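You operate a simulated robot arm through the tools that you are given. There is no shell and no other tool.

You run a simulated two-armed robot. Do the job below in one go: nothing can be reset, and whatever is moved stays where it is left.

TASK
Shut off the cooling water and drain its sight glass empty.
Fine: close the blue and red valve levers, blue before draining; close the yellow one again.

It is judged by the outcome, as a careful person would: the job done as asked, and still so three seconds after it is handed in. It fails if anything else is knocked over, pushed out of place, dropped, spilled or broken.

THE ROBOT
Two 7-joint arms with fingered hands on one trunk that stands fixed in place. Base frame: the origin is at the foot of the trunk, x ahead of it, y to its left, z up. Readings come in m, degrees, newtons and seconds.
The left shoulder is at [0.06, 0.177, 0.75], the right one opposite. Each reaches about 1 m from its shoulder. Payload 4 kg a hand.
The TCP of each hand is the grasp point between the finger pads, 0.037 m short of the fingertips. In the tool frame z runs along the fingers and y along their closing line. The gripper opens to 0.124 m; its body begins 0.043 m behind the TCP. The gripper is a hand of 3 fingers: y runs from the thumb to the fingers, the wrist lies at [-0.015, -0.108, -0.202] in the tool frame.
Orientation is that of the tool frame in the base frame, as a unit quaternion [x, y, z, w]. With the fingers straight down and the wrist toward the robot, the tool's x, y and z point along [0, 1, 0], [1, 0, 0] and [0, 0, -1] of the base frame.

THE INTERFACE
- The arms move only by the tool apply_moves. It takes "left_moves", "right_moves" or both (then of equal length, played together; a hand with none holds still); each is text: rows parted by semicolons, each of 6 numbers parted by spaces: the turn, a rotation vector about the tool's x, y, z in degrees, then the shift along the tool's x, y, z in m. In form: wx wy wz dx dy dz; .... A call has 1 to 20 rows; each row is the pose to reach, as a shift and turn from the pose commanded when the call began, along the tool's axes at that moment. A row lasts 0.2 s, in which the tool goes at most 0.05 m and 8.6 degrees; a call with a longer step from one row to the next is refused whole. Where a pose cannot be reached the arm comes as near as it can. A force on the tool above 40 N (or 10 N above the force at the start of the call, whichever is more), or a blocked arm, ends the call early, and 0.2 s more pass. In this call time passes only in rows, and 0.2 s behind the last. The reply holds the time, the measured pose of the TCP, the force on the tool along the base axes, the opening and the grip force, in the units named above and with some noise, with the torque about the TCP (base axes, N m) and any sound that the robot's microphone picked up.
- Cameras (640 x 400 px; columns grow to the right, rows downward): "scene" is now at [0.0373, 0.0529, 1.402]; the picture's right is [0.62, -0.78, 0.00], its down [-0.51, -0.41, -0.76] and it looks along [0.59, 0.47, -0.65] (base axes); focal length 331 px, centre (320, 200). "left" rides on the left gripper at [-0.064, -0.076, -0.137] in its tool frame; the picture's right is [-0.84, -0.26, 0.48], its down [0.48, -0.76, 0.43] and it looks along [0.26, 0.60, 0.76] (tool axes); focal length 256 px, centre (320, 200). "right" rides on the right gripper at [0.064, -0.076, -0.136] in its tool frame; the picture's right is [-0.84, 0.26, -0.48], its down [-0.48, -0.76, 0.43] and it looks along [-0.26, 0.60, 0.76] (tool axes); focal length 256 px, centre (320, 200). There is no depth. A picture from a camera that has moved, and an enlarged one, comes with that camera's place and axes in the base frame and with its lens.
- grab_frame(camera): a new picture of that camera. No time passes.
- lift_body(by): slides the trunk up (or, below 0, down) by that many m; the arms and the scene camera ride with it, the base frame stays. It gives what a move gives, with no picture.
- curl_fingers(index, middle, thumb_bend, thumb_turn, hand): sets how far each is bent, from 0 (flat) to 100 (curled in); at 30 the hand is open as for a grip, at 70 the pads meet at the TCP. One left out holds its place. A second passes; each finger stops where it meets its share of the squeeze, and holds until it gets a number again. It is the only way to open and close the hand. It gives what a move gives, with no picture; readings hold the bend of each and the force on the fingers (four entries, about 0 where the hand has none), thumb and palm. thumb_turn goes from beside the hand (0) to across from the fingers (100), as for a grip.
- aim_head(pan, tilt): turns the head with the scene camera to pan (to the left, within 86 degrees either way) and tilt (down, from -29 to 69), counted from straight ahead of the robot. It gives what a move gives.
- enlarge(camera, box): a new picture of the part [left, top, right, bottom] of that camera's present view, enlarged. No time passes.
- sign_off(): hands the job in; it is judged then, once.

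Places have to be worked out from the pictures, the camera data and where the tool is seen. Open the grippers and draw the arms clear of the work before you hand the job in, unless the task says otherwise.

The tools are called as a command line: name --argument value ..., lists and objects as JSON in quotes. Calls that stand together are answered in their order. apply_moves: Moves the arms, as the interface text tells. Its arguments: {"type":"object","properties":{"left_moves":{"type":"string"},"right_moves":{"type":"string"}},"required":[]} The other tools are called the same way: lift_body (by) moves the trunk up or down; curl_fingers (index, middle, thumb_bend, thumb_turn, hand) moves the fingers one by one; aim_head (pan, tilt) turns the head that bears the scene camera; grab_frame (camera) takes a picture; enlarge (camera, box) takes an enlarged picture of a part of a camera's view; sign_off () hands the job in.

At the start:

```text
t: 0.0
left_position: [0.3416, 0.4973, 1.0047]
left_tool_rot: [0.707, 0.707, 0.0, 0.0]
left_wrist_force: [-0.9, -1.0, 0.1]
left_moment: [0.01, -0.03, 0.0]
left_gripper_width: 0.1234
left_finger_force: 0.1
left_shape: jaw
left_bend: [30.0, 30.0, 30.0, 98.0]
left_finger forces: [0.1, 0.1, 0.0, 0.1, 0.0, 0.1]
right_position: [0.5849, 0.0463, 0.989]
right_tool_rot: [0.707, 0.707, 0.0, -0.001]
right_wrist_force: [-0.2, -0.5, -0.4]
right_moment: [0.0, -0.04, 0.02]
right_gripper_width: 0.1235
right_finger_force: 0.1
right_shape: jaw
right_bend: [30.0, 30.0, 30.0, 98.0]
right_finger forces: [0.1, 0.0, 0.0, 0.0, 0.0, 0.1]
trunk travel left (down, up): [-0.275, 0.315]
head pan, tilt (commanded): [38.5, 40.6]
```

scene: 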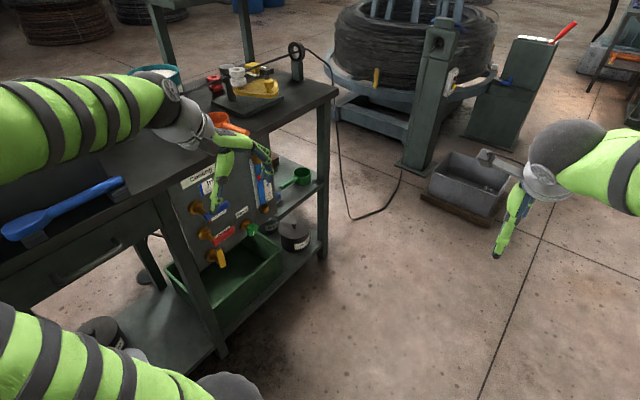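
right: 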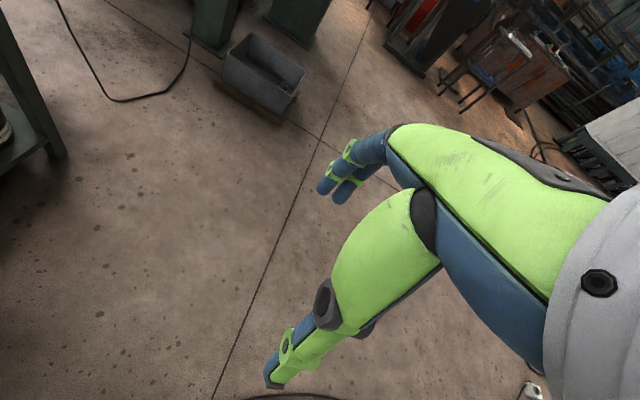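
left: 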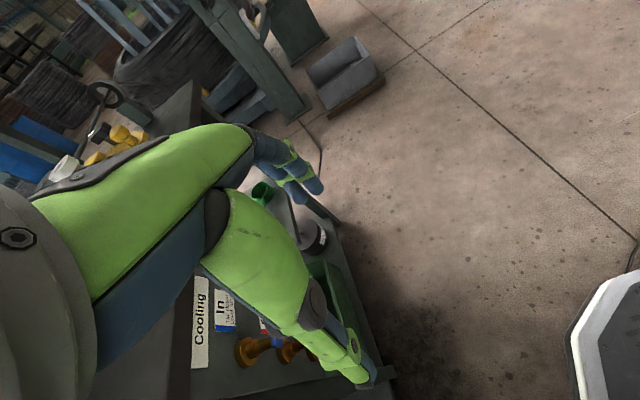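

The panel with the cooling valves is under the bench's edge, partly hidden by the left hand. I enlarge that part of the scene view to see the levers and the sight glass.

enlarge --camera "scene" --box '[150, 130, 340, 300]'

enlarge --camera "left" --box '[160, 180, 400, 400]'

```text
2.35 times, centred on (245, 215) of scene
camera zoom: at [0.0373, 0.0529, 1.402], right [0.62, -0.78, 0.0], down [-0.51, -0.41, -0.76], along [0.59, 0.47, -0.65], focal length 780 px, centre (496, 165)
```

zoom: 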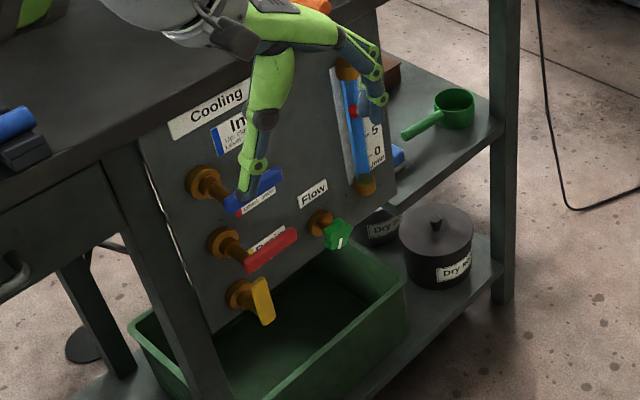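

```text
1.82 times, centred on (280, 290) of left
camera zoom: at [0.2652, 0.4336, 1.142], right [-0.26, -0.84, -0.48], down [-0.76, 0.48, -0.43], along [0.6, 0.26, -0.76], focal length 465 px, centre (393, 36)
```

zoom: 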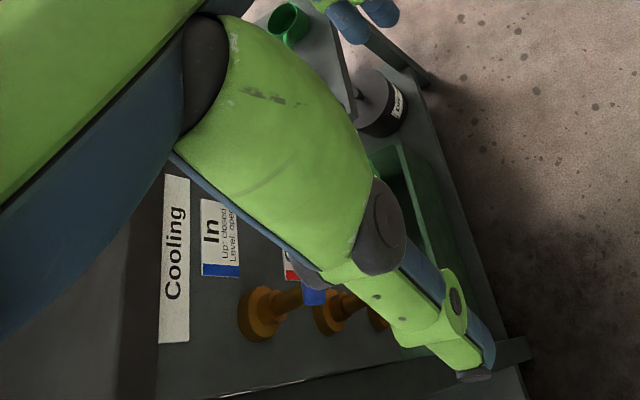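

The left hand hides the inlet lever and labels ("In: Up: closed, Level: open" is partly readable). I raise the left hand 0.2 m straight up, away from the bench, to clear the view.

apply_moves --left_moves "0 0 0 0 0 -0.04; 0 0 0 0 0 -0.08; 0 0 0 0 0 -0.12; 0 0 0 0 0 -0.16; 0 0 0 0 0 -0.2"

```text
t: 1.2
left_position: [0.3427, 0.4966, 1.2051]
left_tool_rot: [0.707, 0.707, -0.001, 0.0]
left_wrist_force: [0.0, 1.7, 0.6]
left_moment: [0.0, -0.02, 0.0]
left_gripper_width: 0.1236
left_finger_force: 0.1
left_shape: jaw
left_bend: [30.0, 30.0, 30.0, 98.0]
left_finger forces: [0.0, 0.0, 0.1, 0.1, 0.0, 0.0]
right_position: [0.5831, 0.0455, 0.9906]
right_tool_rot: [0.707, 0.707, 0.0, 0.0]
right_wrist_force: [0.4, -0.6, -0.4]
right_moment: [0.0, -0.01, -0.01]
right_gripper_width: 0.1238
right_finger_force: 0.2
right_shape: jaw
right_bend: [30.0, 30.0, 30.0, 98.0]
right_finger forces: [0.0, 0.0, 0.0, 0.1, 0.0, 0.0]
trunk travel left (down, up): [-0.275, 0.315]
head pan, tilt (commanded): [38.5, 40.6]
```

The left hand is now up; I look at the panel again in the scene view, whole and enlarged.

grab_frame --camera "scene"

enlarge --camera "scene" --box '[170, 140, 330, 300]'

grab_frame --camera "left"

```text
taken
camera scene: at [0.0374, 0.0529, 1.4019], right [0.62, -0.78, 0.0], down [-0.51, -0.41, -0.76], along [0.59, 0.47, -0.65], focal length 331 px, centre (320, 200)
```

scene: 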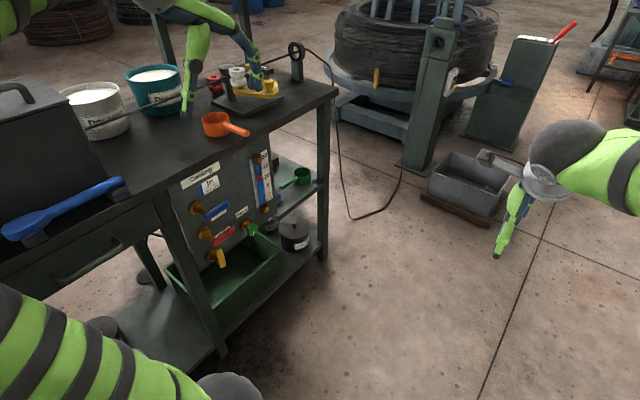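

```text
2.50 times, centred on (250, 220) of scene
camera zoom: at [0.0374, 0.0529, 1.4019], right [0.62, -0.78, 0.0], down [-0.51, -0.41, -0.76], along [0.59, 0.47, -0.65], focal length 828 px, centre (495, 150)
```

zoom: 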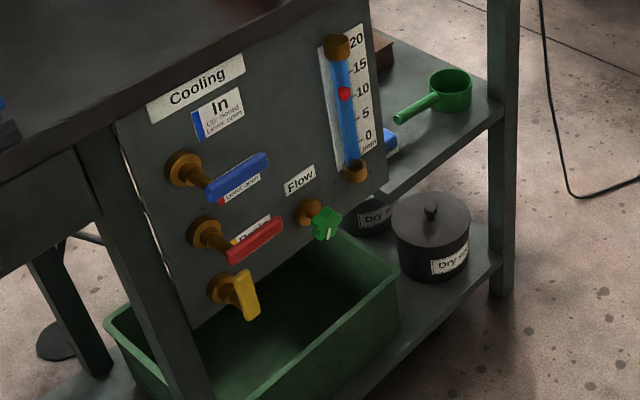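

```text
taken
camera left: at [0.2666, 0.4341, 1.3415], right [-0.26, -0.84, -0.48], down [-0.76, 0.48, -0.43], along [0.6, 0.25, -0.76], focal length 256 px, centre (320, 200)
```

left: 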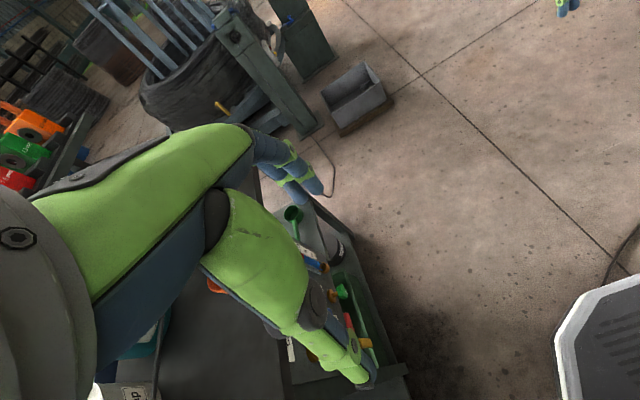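

The bench front looks to be a plane near y≈0.72 with levers around x≈0.4, z≈0.6–0.8. I enlarge tightly on the labels and levers to read them.

enlarge --camera "scene" --box '[180, 165, 244, 205]'

enlarge --camera "scene" --box '[190, 205, 270, 270]'

enlarge --camera "scene" --box '[240, 145, 290, 220]'

```text
10.00 times, centred on (212, 185) of scene
camera zoom: at [0.0374, 0.0529, 1.4019], right [0.62, -0.78, 0.0], down [-0.51, -0.41, -0.76], along [0.59, 0.47, -0.65], focal length 3314 px, centre (1400, 350)
```

zoom: 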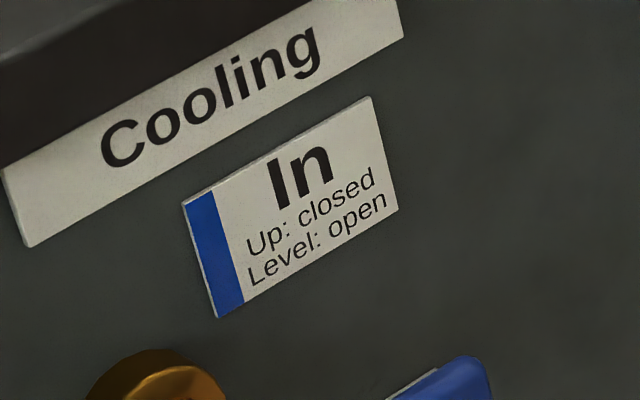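

```text
6.15 times, centred on (230, 238) of scene
camera zoom: at [0.0374, 0.0529, 1.4019], right [0.62, -0.78, 0.0], down [-0.51, -0.41, -0.76], along [0.59, 0.47, -0.65], focal length 2039 px, centre (874, -31)
```

zoom: 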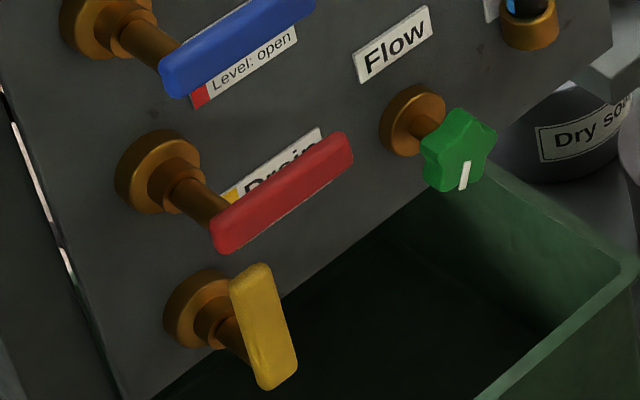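

```text
5.33 times, centred on (265, 182) of scene
camera zoom: at [0.0374, 0.0529, 1.4019], right [0.62, -0.78, 0.0], down [-0.51, -0.41, -0.76], along [0.59, 0.47, -0.65], focal length 1767 px, centre (613, 293)
```

zoom: 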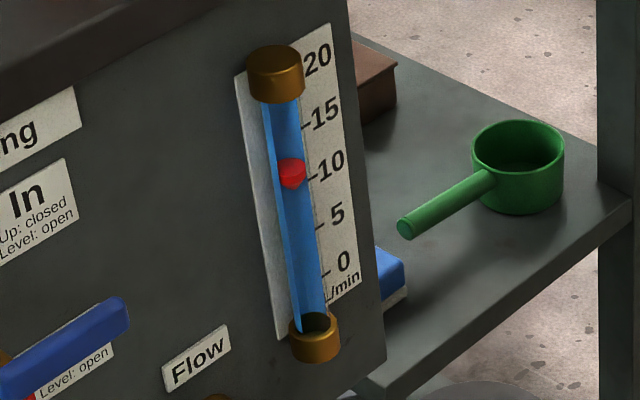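

Labels: "In – Up: closed, Level: open" (blue), a red-striped label ending "Level: open", and "Drain" hidden behind the red lever; yellow's lever appears to point up from its pivot (closed). I swing the right hand to point at the panel (+y), so its camera gives a frontal second view.

apply_moves --right_moves "0 8.2 0 0.022 -0.009 0.012; 0 16.4 0 0.045 -0.018 0.024; 0 24.5 0 0.068 -0.027 0.035; 0 32.7 0 0.091 -0.036 0.047; 0 40.9 0 0.114 -0.045 0.059; 0 49.1 0 0.136 -0.055 0.071; 0 57.3 0 0.159 -0.064 0.083; 0 65.5 0 0.182 -0.073 0.095; 0 73.6 0 0.205 -0.082 0.106; 0 81.8 0 0.227 -0.091 0.118; 0 90 0 0.25 -0.1 0.13"

```text
t: 3.6
left_position: [0.3434, 0.4974, 1.2045]
left_tool_rot: [0.707, 0.707, -0.001, -0.001]
left_wrist_force: [0.3, -1.3, -0.1]
left_moment: [0.0, 0.0, 0.01]
left_gripper_width: 0.1239
left_finger_force: 0.1
left_shape: jaw
left_bend: [30.0, 30.0, 30.0, 98.0]
left_finger forces: [0.0, 0.0, 0.1, 0.0, 0.0, 0.0]
right_position: [0.4842, 0.2968, 0.8593]
right_tool_rot: [-0.499, -0.499, -0.501, 0.501]
right_wrist_force: [0.0, -0.6, 0.3]
right_moment: [-0.03, -0.01, 0.03]
right_gripper_width: 0.1241
right_finger_force: 0.1
right_shape: jaw
right_bend: [30.0, 30.0, 30.0, 98.0]
right_finger forces: [0.1, 0.0, 0.0, 0.1, 0.0, 0.0]
trunk travel left (down, up): [-0.275, 0.315]
head pan, tilt (commanded): [38.5, 40.6]
```

The right hand now points at +y as planned with no contact. I take its camera picture and the scene picture.

grab_frame --camera "right"

grab_frame --camera "scene"

```text
taken
camera right: at [0.4091, 0.1608, 0.9224], right [0.26, -0.48, -0.84], down [-0.76, 0.44, -0.48], along [0.6, 0.76, -0.25], focal length 256 px, centre (320, 200)
```

right: 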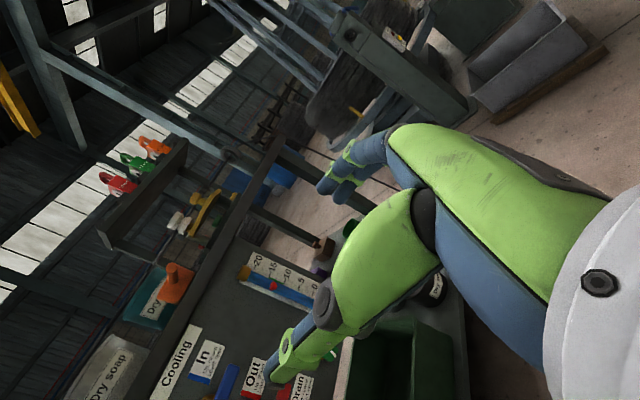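

```text
taken
camera scene: at [0.0374, 0.053, 1.4021], right [0.62, -0.78, 0.0], down [-0.51, -0.41, -0.76], along [0.59, 0.47, -0.65], focal length 331 px, centre (320, 200)
```

scene: 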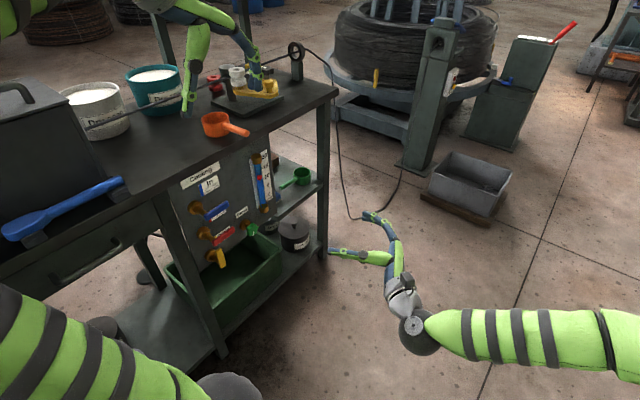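

I can see "In", "Out", "Drain" labels at the frame's bottom. I yaw the right hand 35° toward the panel and shift slightly so its camera faces the levers squarely.

apply_moves --right_moves "7 0 0 0 -0.017 0.006; 14 0 0 0 -0.034 0.012; 21 0 0 0 -0.051 0.018; 28 0 0 0 -0.068 0.024; 35 0 0 0 -0.085 0.03"

grab_frame --camera "right"

```text
t: 4.8
left_position: [0.3432, 0.4969, 1.2037]
left_tool_rot: [0.708, 0.706, 0.0, 0.0]
left_wrist_force: [-0.4, 0.2, -0.1]
left_moment: [0.02, -0.01, -0.02]
left_gripper_width: 0.1235
left_finger_force: 0.1
left_shape: jaw
left_bend: [30.0, 30.0, 30.0, 98.0]
left_finger forces: [0.1, 0.0, 0.0, 0.0, 0.0, 0.0]
right_position: [0.3991, 0.3265, 0.858]
right_tool_rot: [-0.326, -0.627, -0.326, 0.628]
right_wrist_force: [0.1, 0.3, -0.1]
right_moment: [0.02, 0.01, 0.02]
right_gripper_width: 0.1236
right_finger_force: 0.2
right_shape: jaw
right_bend: [30.0, 30.0, 30.0, 98.0]
right_finger forces: [0.0, 0.0, 0.2, 0.0, 0.0, 0.1]
trunk travel left (down, up): [-0.275, 0.315]
head pan, tilt (commanded): [38.5, 40.6]
```

```text
taken
camera right: at [0.4158, 0.1716, 0.9231], right [0.49, -0.25, -0.84], down [-0.87, -0.08, -0.48], along [0.05, 0.97, -0.26], focal length 256 px, centre (320, 200)
```

right: 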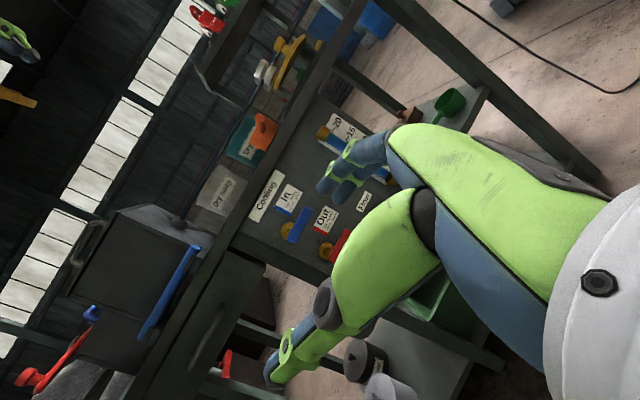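

The panel is now well framed between the fingers. I enlarge it to read the labels and measure the lever positions.

enlarge --camera "right" --box '[230, 150, 420, 270]'

enlarge --camera "right" --box '[265, 175, 385, 270]'

```text
3.33 times, centred on (325, 210) of right
camera zoom: at [0.4158, 0.1716, 0.9231], right [0.49, -0.25, -0.84], down [-0.87, -0.08, -0.48], along [0.05, 0.97, -0.26], focal length 853 px, centre (303, 167)
```

zoom: 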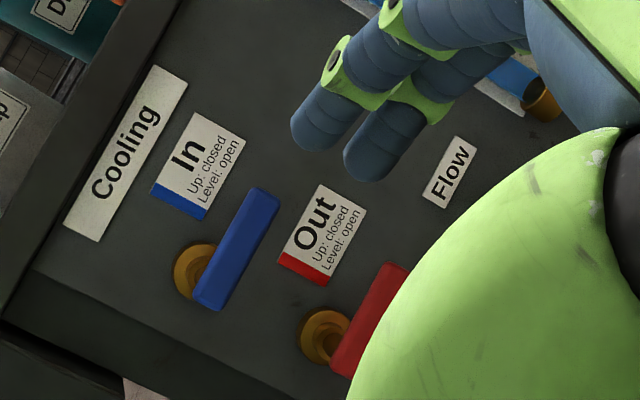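

```text
4.21 times, centred on (325, 222) of right
camera zoom: at [0.4158, 0.1716, 0.9231], right [0.49, -0.25, -0.84], down [-0.87, -0.08, -0.48], along [0.05, 0.97, -0.26], focal length 1078 px, centre (299, 105)
```

zoom: 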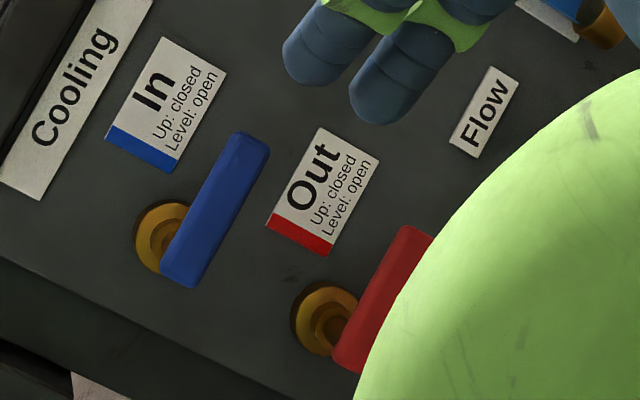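

Triangulating both views: pivots are at about x≈0.352 with z≈0.799 (blue), 0.696 (red), 0.594 (yellow); levers lie at y≈0.67–0.69, panel y≈0.745, lever length ≈0.07 m. All levers are "Up: closed, Level: open". I pinch the right hand into a compact pusher and look at it.

curl_fingers --hand "right" --index 70 --middle 70 --thumb_bend 70 --thumb_turn 100

grab_frame --camera "right"

grab_frame --camera "scene"

```text
t: 5.8
left_position: [0.3427, 0.4978, 1.2047]
left_tool_rot: [0.707, 0.707, 0.0, 0.0]
left_wrist_force: [-0.2, 0.0, 0.2]
left_moment: [0.02, -0.01, -0.02]
left_gripper_width: 0.1238
left_finger_force: 0.0
left_shape: jaw
left_bend: [30.0, 30.0, 30.0, 98.0]
left_finger forces: [0.0, 0.0, 0.0, 0.0, 0.0, 0.0]
right_position: [0.3981, 0.326, 0.8598]
right_tool_rot: [0.327, 0.627, 0.328, -0.627]
right_wrist_force: [0.0, 0.6, 0.1]
right_moment: [0.0, 0.01, 0.0]
right_gripper_width: 0.0021
right_finger_force: 0.0
right_shape: fingers
right_bend: [70.0, 70.0, 70.0, 100.0]
right_finger forces: [0.0, 0.1, 0.0, 0.0, 0.1, 0.1]
trunk travel left (down, up): [-0.275, 0.315]
head pan, tilt (commanded): [38.5, 40.6]
```

```text
taken
camera right: at [0.4156, 0.1717, 0.9231], right [0.49, -0.25, -0.84], down [-0.87, -0.08, -0.48], along [0.05, 0.97, -0.26], focal length 256 px, centre (320, 200)
```

right: 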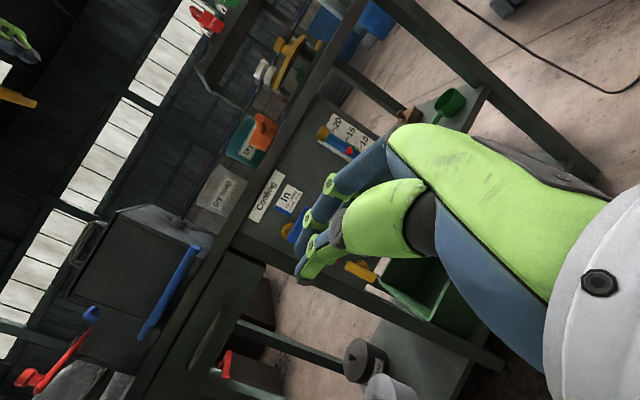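

```text
taken
camera scene: at [0.0373, 0.053, 1.402], right [0.62, -0.78, 0.0], down [-0.51, -0.41, -0.76], along [0.59, 0.47, -0.65], focal length 331 px, centre (320, 200)
```

scene: 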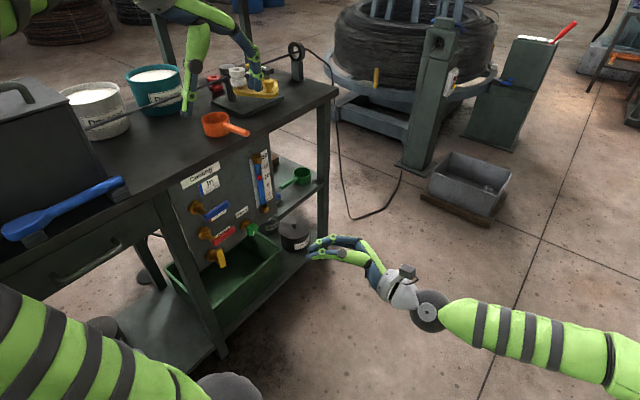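

The fingers are pinched together. I enlarge the tip region to gauge its width and see the yellow lever and bin behind it.

enlarge --camera "right" --box '[270, 150, 470, 330]'

enlarge --camera "scene" --box '[290, 210, 450, 310]'

```text
2.22 times, centred on (370, 240) of right
camera zoom: at [0.4156, 0.1717, 0.9231], right [0.49, -0.25, -0.84], down [-0.87, -0.08, -0.48], along [0.05, 0.97, -0.26], focal length 569 px, centre (209, 111)
```

zoom: 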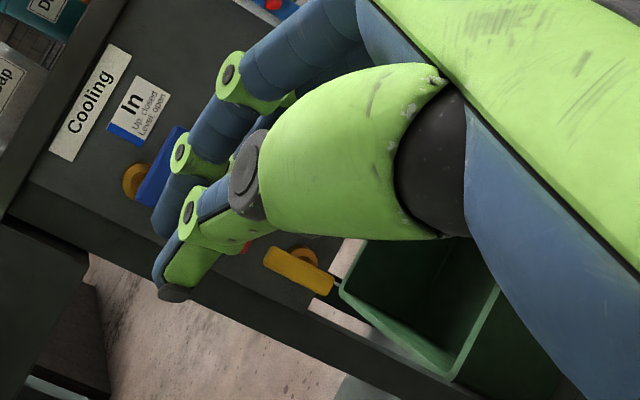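

```text
4.00 times, centred on (370, 260) of scene
camera zoom: at [0.0373, 0.053, 1.402], right [0.62, -0.78, 0.0], down [-0.51, -0.41, -0.76], along [0.59, 0.47, -0.65], focal length 1325 px, centre (120, -40)
```

zoom: 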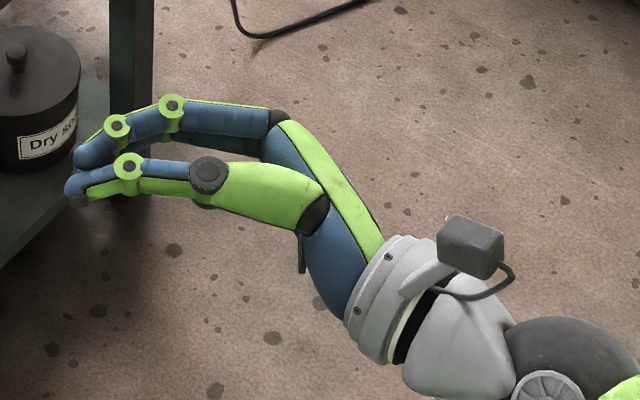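

The pinched tip is ~0.03–0.035 m thick and the bin rim is far below (z≈0.35–0.4). I now turn the right hand back to pointing straight +y and bring it in front of the gap between blue and red levers, at about (0.402, 0.56, 0.745).

apply_moves --right_moves "-4.4 0 0 -0.0144 0.0172 0.0237; -8.8 0 0 -0.0288 0.0344 0.0474; -13.1 0 0 -0.0431 0.0516 0.071; -17.5 0 0 -0.0575 0.0688 0.0947; -21.9 0 0 -0.0719 0.0859 0.1184; -26.3 0 0 -0.0863 0.1031 0.1421; -30.6 0 0 -0.1006 0.1203 0.1657; -35 0 0 -0.115 0.1375 0.1894"

grab_frame --camera "scene"

grab_frame --camera "right"

```text
t: 7.6
left_position: [0.3424, 0.4973, 1.2048]
left_tool_rot: [0.707, 0.707, 0.0, 0.0]
left_wrist_force: [-0.1, 0.4, 0.7]
left_moment: [-0.02, 0.02, -0.02]
left_gripper_width: 0.1235
left_finger_force: 0.0
left_shape: jaw
left_bend: [30.0, 30.0, 30.0, 98.0]
left_finger forces: [0.0, 0.0, 0.0, 0.0, 0.0, 0.0]
right_position: [0.4008, 0.5623, 0.7448]
right_tool_rot: [0.501, 0.499, 0.5, -0.5]
right_wrist_force: [0.0, -0.6, 0.3]
right_moment: [-0.01, -0.02, -0.02]
right_gripper_width: 0.002
right_finger_force: 0.1
right_shape: fingers
right_bend: [70.0, 70.0, 70.0, 100.0]
right_finger forces: [0.1, 0.1, 0.1, 0.0, 0.0, 0.0]
trunk travel left (down, up): [-0.275, 0.315]
head pan, tilt (commanded): [38.5, 40.6]
```

```text
taken
camera scene: at [0.0372, 0.0531, 1.402], right [0.62, -0.78, 0.0], down [-0.51, -0.41, -0.76], along [0.59, 0.47, -0.65], focal length 331 px, centre (320, 200)
```

scene: 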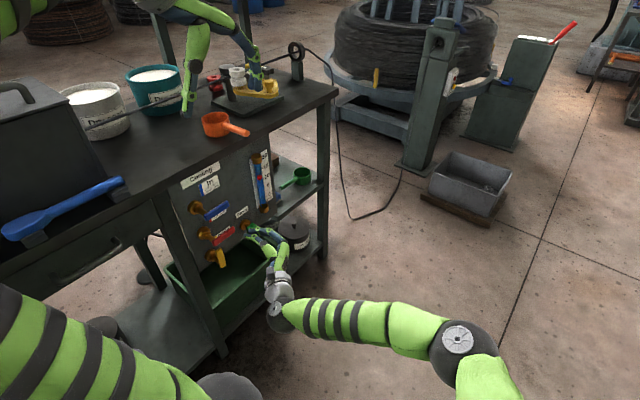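

```text
taken
camera right: at [0.3263, 0.4249, 0.8079], right [0.26, -0.48, -0.84], down [-0.76, 0.44, -0.48], along [0.6, 0.76, -0.26], focal length 256 px, centre (320, 200)
```

right: 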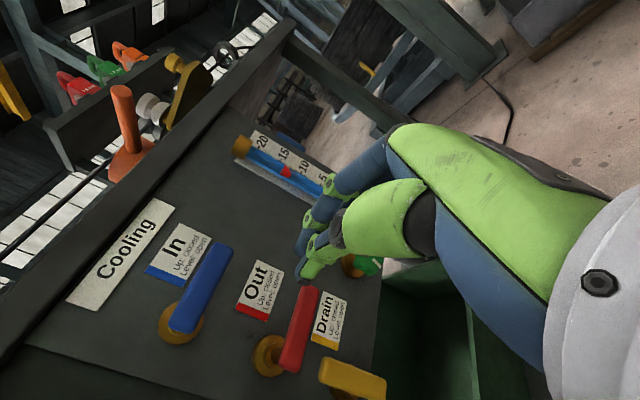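

All three labels are visible now; the tool is free and in place. I enlarge to confirm the Drain label and check lever positions.

enlarge --camera "right" --box '[130, 210, 400, 400]'

enlarge --camera "scene" --box '[180, 170, 300, 290]'

```text
2.11 times, centred on (265, 305) of right
camera zoom: at [0.3263, 0.4249, 0.8079], right [0.26, -0.48, -0.84], down [-0.76, 0.44, -0.48], along [0.6, 0.76, -0.26], focal length 539 px, centre (436, -21)
```

zoom: 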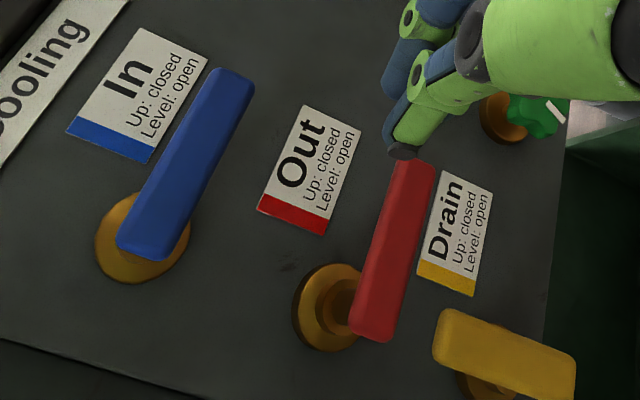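

```text
3.33 times, centred on (240, 230) of scene
camera zoom: at [0.0372, 0.0531, 1.402], right [0.62, -0.78, 0.0], down [-0.51, -0.41, -0.76], along [0.59, 0.47, -0.65], focal length 1104 px, centre (587, 100)
```

zoom: 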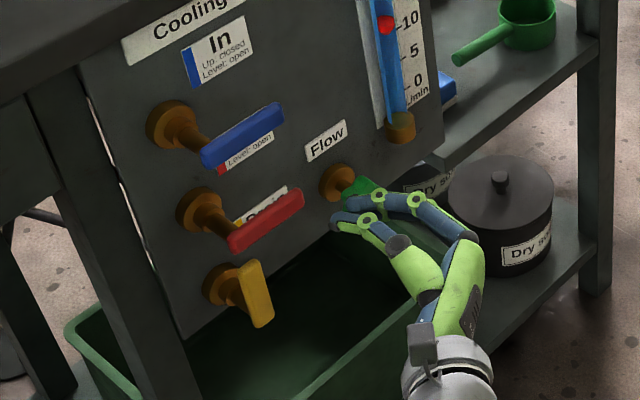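

Drain also reads "Up: closed, Level: open", so yellow is now closed (up). I insert the pinched tip between blue and red levers to y≈0.665.

apply_moves --right_moves "0 0 0 0 0 0.025; 0 0 0 0 0 0.05; 0 0 0 0 0 0.075; 0 0 0 0 0 0.102"

enlarge --camera "scene" --box '[180, 170, 300, 290]'

grab_frame --camera "right"

```text
t: 8.6
left_position: [0.3429, 0.497, 1.2038]
left_tool_rot: [0.707, 0.707, -0.001, 0.0]
left_wrist_force: [0.1, 0.5, 0.3]
left_moment: [-0.01, 0.0, 0.03]
left_gripper_width: 0.1236
left_finger_force: 0.1
left_shape: jaw
left_bend: [30.0, 30.0, 30.0, 98.0]
left_finger forces: [0.0, 0.1, 0.0, 0.0, 0.1, 0.1]
right_position: [0.4049, 0.6622, 0.7422]
right_tool_rot: [-0.5, -0.5, -0.5, 0.5]
right_wrist_force: [-0.1, 0.1, -0.9]
right_moment: [-0.05, -0.02, 0.0]
right_gripper_width: 0.0022
right_finger_force: 0.1
right_shape: fingers
right_bend: [70.0, 70.0, 70.0, 100.0]
right_finger forces: [0.0, 0.0, 0.1, 0.1, 0.0, 0.0]
trunk travel left (down, up): [-0.275, 0.315]
head pan, tilt (commanded): [38.5, 40.6]
```

```text
3.33 times, centred on (240, 230) of scene
camera zoom: at [0.0372, 0.0531, 1.402], right [0.62, -0.78, 0.0], down [-0.51, -0.41, -0.76], along [0.59, 0.47, -0.65], focal length 1104 px, centre (587, 100)
```

zoom: 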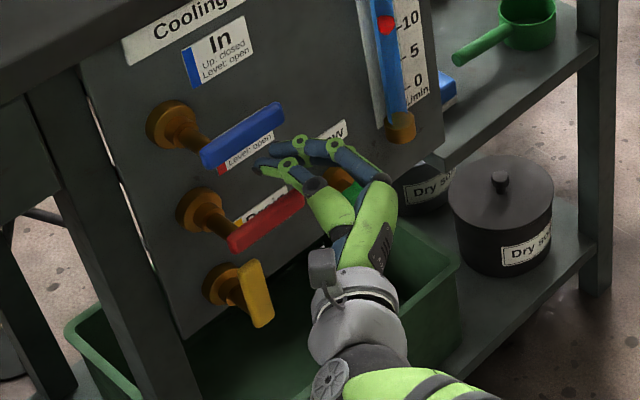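

```text
taken
camera right: at [0.3297, 0.5261, 0.8066], right [0.26, -0.48, -0.84], down [-0.76, 0.43, -0.48], along [0.6, 0.76, -0.26], focal length 256 px, centre (320, 200)
```

right: 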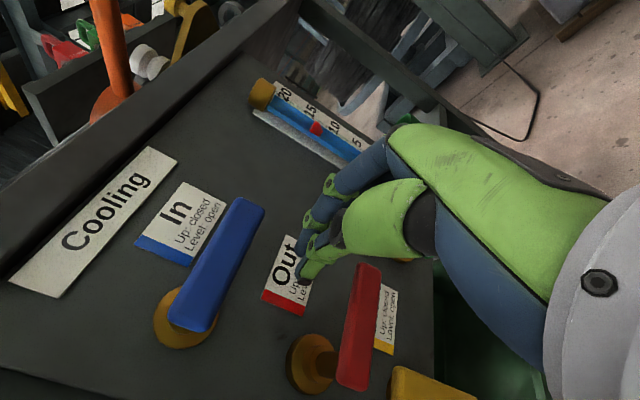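

The tip is under the blue lever with no contact. I now push upward along the lever's arc (pivot ≈(0.351, 0.799), contact radius ≈0.047) for the first ~40°.

apply_moves --right_moves "0 0 0 0.014 -0.003 0.003; 0 0 0 0.028 -0.006 0.006; 0 0 0 0.0366 -0.002 0.006; 0 0 0 0.0457 0.0004 0.006; 0 0 0 0.0551 0.0012 0.006; 0 0 0 0.0645 0.0004 0.006"

enlarge --camera "scene" --box '[180, 170, 300, 290]'

grab_frame --camera "right"

```text
t: 10.0
left_position: [0.3438, 0.4973, 1.204]
left_tool_rot: [0.707, 0.707, 0.0, 0.001]
left_wrist_force: [0.5, 0.0, -0.1]
left_moment: [-0.01, -0.01, -0.02]
left_gripper_width: 0.1236
left_finger_force: 0.0
left_shape: jaw
left_bend: [30.0, 30.0, 30.0, 98.0]
left_finger forces: [0.0, 0.0, 0.1, 0.1, 0.1, 0.1]
right_position: [0.4035, 0.6689, 0.8092]
right_tool_rot: [0.5, 0.5, 0.5, -0.5]
right_wrist_force: [0.4, 0.6, -1.0]
right_moment: [-0.03, 0.02, 0.0]
right_gripper_width: 0.002
right_finger_force: 0.4
right_shape: fingers
right_bend: [70.0, 70.0, 70.0, 100.0]
right_finger forces: [0.0, 0.1, 0.1, 0.1, 1.1, 0.1]
trunk travel left (down, up): [-0.275, 0.315]
head pan, tilt (commanded): [38.5, 40.6]
```

```text
3.33 times, centred on (240, 230) of scene
camera zoom: at [0.0373, 0.0532, 1.4019], right [0.62, -0.78, 0.0], down [-0.51, -0.41, -0.76], along [0.59, 0.47, -0.65], focal length 1104 px, centre (587, 100)
```

zoom: 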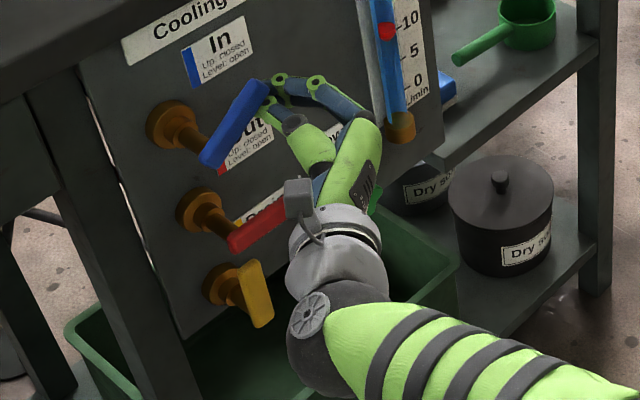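

```text
taken
camera right: at [0.3283, 0.5323, 0.8732], right [0.26, -0.48, -0.84], down [-0.76, 0.43, -0.48], along [0.6, 0.76, -0.26], focal length 256 px, centre (320, 200)
```

right: 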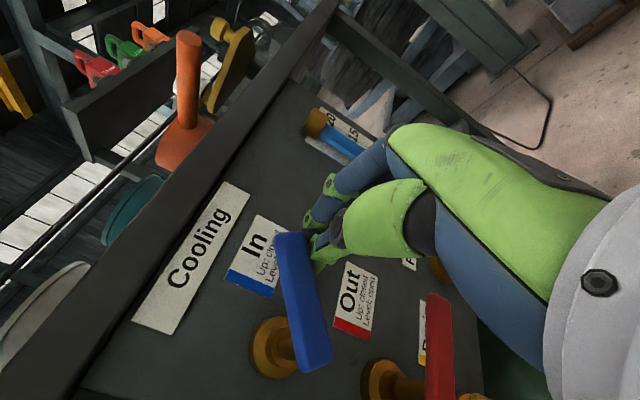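

The blue lever turns easily with little force, at about 40° now. I continue along the arc to vertical with a slight overshoot toward its stop.

apply_moves --right_moves "0 0 0 0.0091 -0.0025 0; 0 0 0 0.0177 -0.0065 0; 0 0 0 0.0255 -0.0119 0; 0 0 0 0.0321 -0.0186 0; 0 0 0 0.0375 -0.0264 0; 0 0 0 0.0385 -0.0324 0"

enlarge --camera "scene" --box '[180, 170, 300, 290]'

grab_frame --camera "right"

```text
t: 11.4
left_position: [0.3433, 0.4973, 1.2041]
left_tool_rot: [0.707, 0.707, 0.0, 0.0]
left_wrist_force: [-0.7, 0.1, -0.3]
left_moment: [-0.01, 0.0, 0.04]
left_gripper_width: 0.1238
left_finger_force: 0.1
left_shape: jaw
left_bend: [30.0, 30.0, 30.0, 98.0]
left_finger forces: [0.0, 0.1, 0.1, 0.0, 0.0, 0.1]
right_position: [0.3712, 0.6702, 0.8468]
right_tool_rot: [-0.5, -0.499, -0.5, 0.5]
right_wrist_force: [2.3, 0.1, -0.1]
right_moment: [-0.03, 0.02, -0.02]
right_gripper_width: 0.0008
right_finger_force: 1.3
right_shape: fingers
right_bend: [70.0, 70.0, 70.0, 100.0]
right_finger forces: [0.1, 0.0, 0.1, 0.0, 1.7, 0.0]
trunk travel left (down, up): [-0.275, 0.315]
head pan, tilt (commanded): [38.5, 40.6]
```

```text
3.33 times, centred on (240, 230) of scene
camera zoom: at [0.0374, 0.0531, 1.402], right [0.62, -0.78, 0.0], down [-0.51, -0.41, -0.76], along [0.59, 0.47, -0.65], focal length 1104 px, centre (587, 100)
```

zoom: 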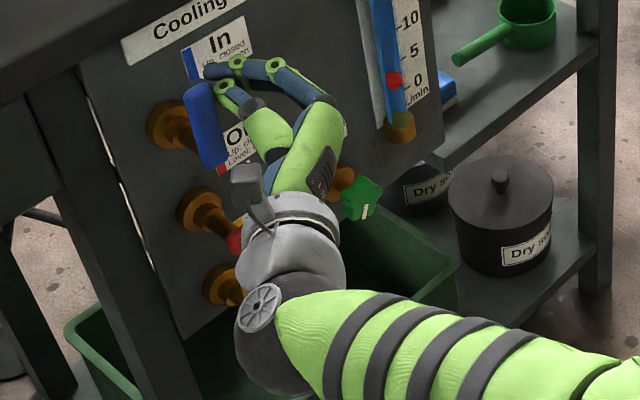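

```text
taken
camera right: at [0.296, 0.5334, 0.9108], right [0.26, -0.48, -0.84], down [-0.76, 0.44, -0.48], along [0.6, 0.76, -0.26], focal length 256 px, centre (320, 200)
```

right: 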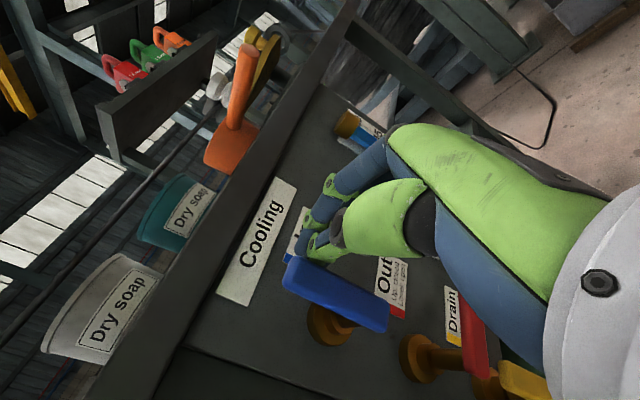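

The float has fallen toward 0 and blue is close to vertical, with only ~2 N contact. I zoom in tightly to judge blue's angle compared to the yellow lever's closed angle.

enlarge --camera "scene" --box '[195, 185, 235, 225]'

enlarge --camera "right" --box '[260, 230, 420, 390]'

enlarge --camera "scene" --box '[240, 145, 290, 220]'

```text
10.00 times, centred on (215, 205) of scene
camera zoom: at [0.0374, 0.0531, 1.402], right [0.62, -0.78, 0.0], down [-0.51, -0.41, -0.76], along [0.59, 0.47, -0.65], focal length 3314 px, centre (1370, 150)
```

zoom: 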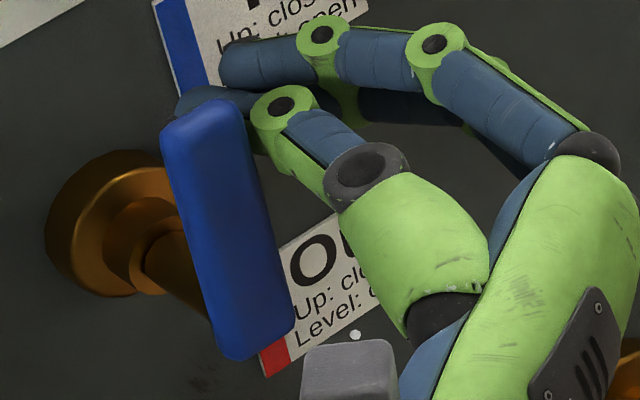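

```text
2.50 times, centred on (340, 310) of right
camera zoom: at [0.296, 0.5334, 0.9108], right [0.26, -0.48, -0.84], down [-0.76, 0.44, -0.48], along [0.6, 0.76, -0.26], focal length 640 px, centre (270, -75)
```

zoom: 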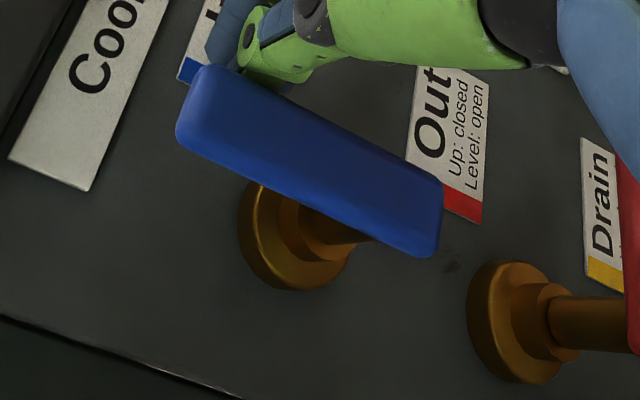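

```text
5.33 times, centred on (265, 182) of scene
camera zoom: at [0.0374, 0.0531, 1.402], right [0.62, -0.78, 0.0], down [-0.51, -0.41, -0.76], along [0.59, 0.47, -0.65], focal length 1767 px, centre (613, 293)
```

zoom: 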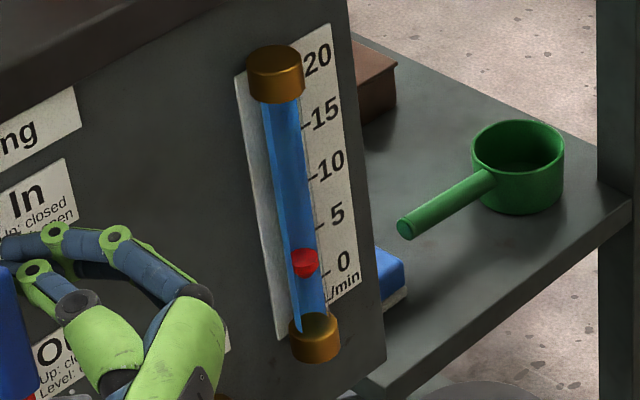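

The float is at 0 and blue is within ~2° of vertical. I press a few more millimetres toward −x to seat it against its closed stop, watching the force.

apply_moves --right_moves "0 0 0 0 -0.003 0; 0 0 0 0 -0.006 0"

enlarge --camera "scene" --box '[195, 185, 235, 225]'

```text
t: 12.0
left_position: [0.3428, 0.498, 1.2041]
left_tool_rot: [0.707, 0.707, 0.0, 0.0]
left_wrist_force: [1.1, 0.5, 0.5]
left_moment: [0.01, -0.01, -0.02]
left_gripper_width: 0.124
left_finger_force: 0.0
left_shape: jaw
left_bend: [30.0, 30.0, 30.0, 98.0]
left_finger forces: [0.0, 0.0, 0.0, 0.0, 0.0, 0.0]
right_position: [0.3671, 0.669, 0.8473]
right_tool_rot: [0.502, 0.499, 0.5, -0.499]
right_wrist_force: [8.3, 4.1, -1.1]
right_moment: [-0.02, -0.01, -0.18]
right_gripper_width: 0.0
right_finger_force: 5.8
right_shape: fingers
right_bend: [69.0, 70.0, 72.0, 100.0]
right_finger forces: [0.1, 0.0, 0.1, 0.1, 12.0, 0.0]
trunk travel left (down, up): [-0.275, 0.315]
head pan, tilt (commanded): [38.5, 40.6]
```

```text
10.00 times, centred on (215, 205) of scene
camera zoom: at [0.0381, 0.0536, 1.4019], right [0.62, -0.78, 0.0], down [-0.51, -0.41, -0.76], along [0.59, 0.47, -0.65], focal length 3314 px, centre (1370, 150)
```

zoom: 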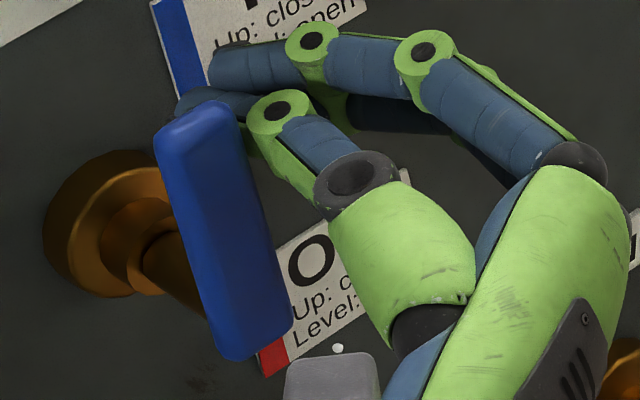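

Contact force rose to ~8–12 N with blue vertical: it is seated closed. I back off to the right and out, then go down to the front of the gap below the red lever.

apply_moves --right_moves "0 0 0 0 0.02 0; 0 0 0 0 0.041 0; 0 0 0 0 0.041 -0.045; 0 0 0 0 0.041 -0.09; 0 0 0 -0.045 0.041 -0.09; 0 0 0 -0.09 0.041 -0.09; 0 0 0 -0.135 0.041 -0.09; 0 0 0 -0.175 0.041 -0.09; 0 0 0 -0.205 0.041 -0.09"

grab_frame --camera "right"

enlarge --camera "scene" --box '[180, 150, 300, 290]'

```text
t: 14.0
left_position: [0.3435, 0.4973, 1.204]
left_tool_rot: [0.707, 0.707, 0.0, 0.0]
left_wrist_force: [-1.0, -0.2, -0.9]
left_moment: [-0.03, 0.02, 0.0]
left_gripper_width: 0.1239
left_finger_force: 0.1
left_shape: jaw
left_bend: [30.0, 30.0, 30.0, 98.0]
left_finger forces: [0.0, 0.1, 0.0, 0.1, 0.0, 0.1]
right_position: [0.4054, 0.5787, 0.6406]
right_tool_rot: [-0.5, -0.5, -0.5, 0.5]
right_wrist_force: [0.2, -1.1, 0.7]
right_moment: [0.02, 0.01, 0.0]
right_gripper_width: 0.0019
right_finger_force: 0.1
right_shape: fingers
right_bend: [70.0, 70.0, 70.0, 100.0]
right_finger forces: [0.0, 0.0, 0.0, 0.0, 0.0, 0.0]
trunk travel left (down, up): [-0.275, 0.315]
head pan, tilt (commanded): [38.5, 40.6]
```

```text
taken
camera right: at [0.3306, 0.4428, 0.7043], right [0.26, -0.48, -0.84], down [-0.76, 0.43, -0.48], along [0.6, 0.76, -0.25], focal length 256 px, centre (320, 200)
```

right: 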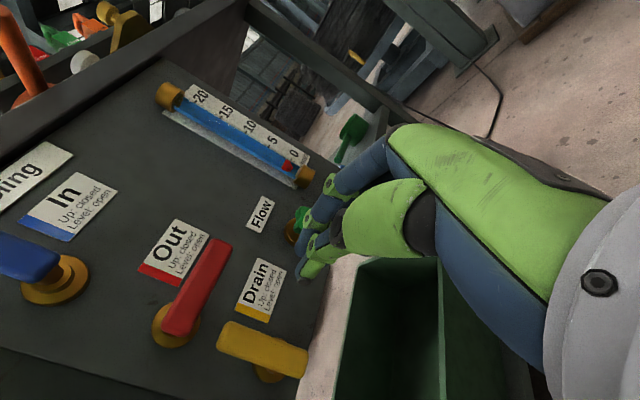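

```text
2.86 times, centred on (240, 220) of scene
camera zoom: at [0.0373, 0.0531, 1.402], right [0.62, -0.78, 0.0], down [-0.51, -0.41, -0.76], along [0.59, 0.47, -0.65], focal length 947 px, centre (549, 143)
```

zoom: 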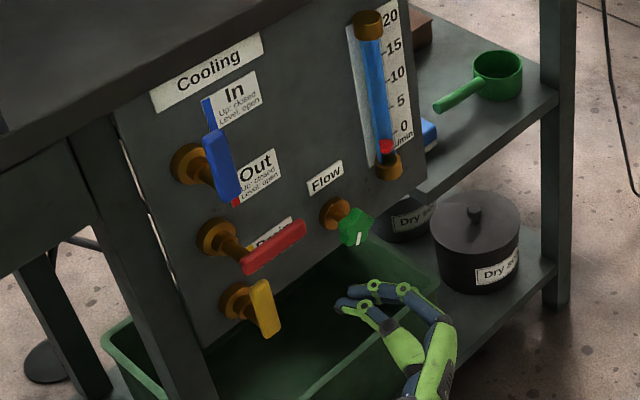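

Blue stays up and the float is at the bottom. I insert the tip below the red lever (x≈0.406, z≈0.642), right of the yellow lever.

apply_moves --right_moves "0 0 0 0 0 0.028; 0 0 0 0 0 0.056; 0 0 0 0 0 0.086"

grab_frame --camera "right"

enlarge --camera "scene" --box '[180, 170, 300, 290]'

```text
t: 14.8
left_position: [0.3434, 0.4972, 1.2038]
left_tool_rot: [0.707, 0.707, 0.0, 0.0]
left_wrist_force: [0.2, -0.3, 0.3]
left_moment: [0.0, -0.03, -0.04]
left_gripper_width: 0.1239
left_finger_force: 0.0
left_shape: jaw
left_bend: [30.0, 30.0, 30.0, 98.0]
left_finger forces: [0.0, 0.0, 0.0, 0.0, 0.0, 0.0]
right_position: [0.4049, 0.6365, 0.6416]
right_tool_rot: [-0.499, -0.5, -0.5, 0.501]
right_wrist_force: [0.6, 0.5, -0.9]
right_moment: [-0.02, -0.01, 0.01]
right_gripper_width: 0.0019
right_finger_force: 0.0
right_shape: fingers
right_bend: [70.0, 70.0, 70.0, 100.0]
right_finger forces: [0.1, 0.0, 0.0, 0.0, 0.1, 0.0]
right hand out of reach, approached as far as the arm can: row 3
trunk travel left (down, up): [-0.275, 0.315]
head pan, tilt (commanded): [38.5, 40.6]
```

```text
taken
camera right: at [0.3313, 0.4998, 0.7047], right [0.26, -0.48, -0.84], down [-0.76, 0.43, -0.48], along [0.6, 0.76, -0.26], focal length 256 px, centre (320, 200)
```

right: 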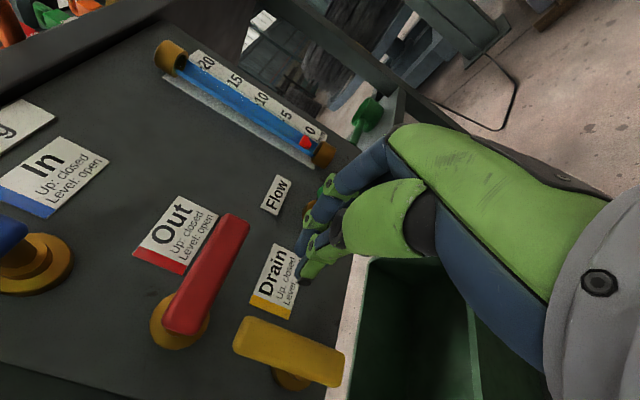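

```text
3.33 times, centred on (240, 230) of scene
camera zoom: at [0.0371, 0.0532, 1.402], right [0.62, -0.78, 0.0], down [-0.51, -0.41, -0.76], along [0.59, 0.47, -0.65], focal length 1104 px, centre (587, 100)
```

zoom: 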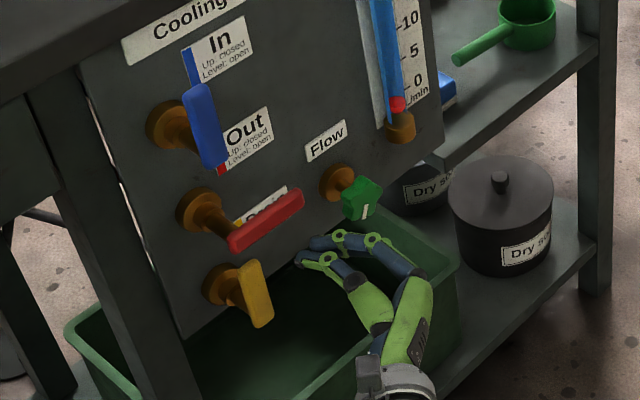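

Blue is closed; the right arm cannot reach far enough at this height (stopped at y≈0.636), so lowering the trunk ~0.1 m would help. Before that I turn the head left to check how much room the left elbow has above the bench.

aim_head --pan 80 --tilt 40

grab_frame --camera "scene"

```text
t: 15.9
left_position: [0.3421, 0.4972, 1.2043]
left_tool_rot: [0.707, 0.707, -0.001, 0.0]
left_wrist_force: [1.1, 0.9, 0.0]
left_moment: [0.02, 0.01, -0.01]
left_gripper_width: 0.1237
left_finger_force: 0.0
left_shape: jaw
left_bend: [30.0, 30.0, 30.0, 98.0]
left_finger forces: [0.0, 0.0, 0.1, 0.1, 0.1, 0.0]
right_position: [0.407, 0.6355, 0.64]
right_tool_rot: [0.5, 0.5, 0.5, -0.5]
right_wrist_force: [0.5, -1.1, 0.1]
right_moment: [0.0, -0.05, 0.0]
right_gripper_width: 0.0017
right_finger_force: 0.0
right_shape: fingers
right_bend: [70.0, 70.0, 70.0, 100.0]
right_finger forces: [0.1, 0.1, 0.0, 0.0, 0.0, 0.0]
trunk travel left (down, up): [-0.275, 0.315]
head pan, tilt (commanded): [80.0, 40.0]
```

```text
taken
camera scene: at [-0.0141, 0.0841, 1.4029], right [0.98, -0.17, 0.0], down [-0.11, -0.63, -0.77], along [0.13, 0.75, -0.64], focal length 331 px, centre (320, 200)
```

scene: 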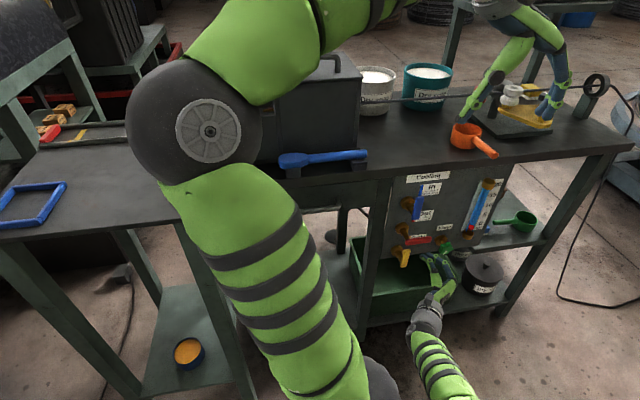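

The left elbow is high (≈z 1.2, y≈0.43), so the left arm stays well clear of the bench if the trunk goes down 0.15 m. I first withdraw the right hand and raise it 0.1 m.

apply_moves --right_moves "0 0 0 0 0 -0.035; 0 0 0 0 0 -0.07; 0 0 0 0 0 -0.105; 0 0 0 0.04 0 -0.105; 0 0 0 0.08 0 -0.105; 0 0 0 0.1 0 -0.105"

```text
t: 17.3
left_position: [0.3426, 0.4974, 1.2043]
left_tool_rot: [0.707, 0.707, 0.0, 0.0]
left_wrist_force: [0.0, -0.2, 0.1]
left_moment: [0.01, 0.03, -0.02]
left_gripper_width: 0.1237
left_finger_force: 0.2
left_shape: jaw
left_bend: [30.0, 30.0, 30.0, 98.0]
left_finger forces: [0.0, 0.0, 0.0, 0.1, 0.1, 0.0]
right_position: [0.4054, 0.5284, 0.7438]
right_tool_rot: [-0.5, -0.5, -0.5, 0.5]
right_wrist_force: [0.0, 0.1, 0.1]
right_moment: [-0.03, -0.01, -0.03]
right_gripper_width: 0.0019
right_finger_force: 0.1
right_shape: fingers
right_bend: [70.0, 70.0, 70.0, 100.0]
right_finger forces: [0.1, 0.0, 0.1, 0.0, 0.0, 0.0]
trunk travel left (down, up): [-0.275, 0.315]
head pan, tilt (commanded): [80.0, 40.0]
```

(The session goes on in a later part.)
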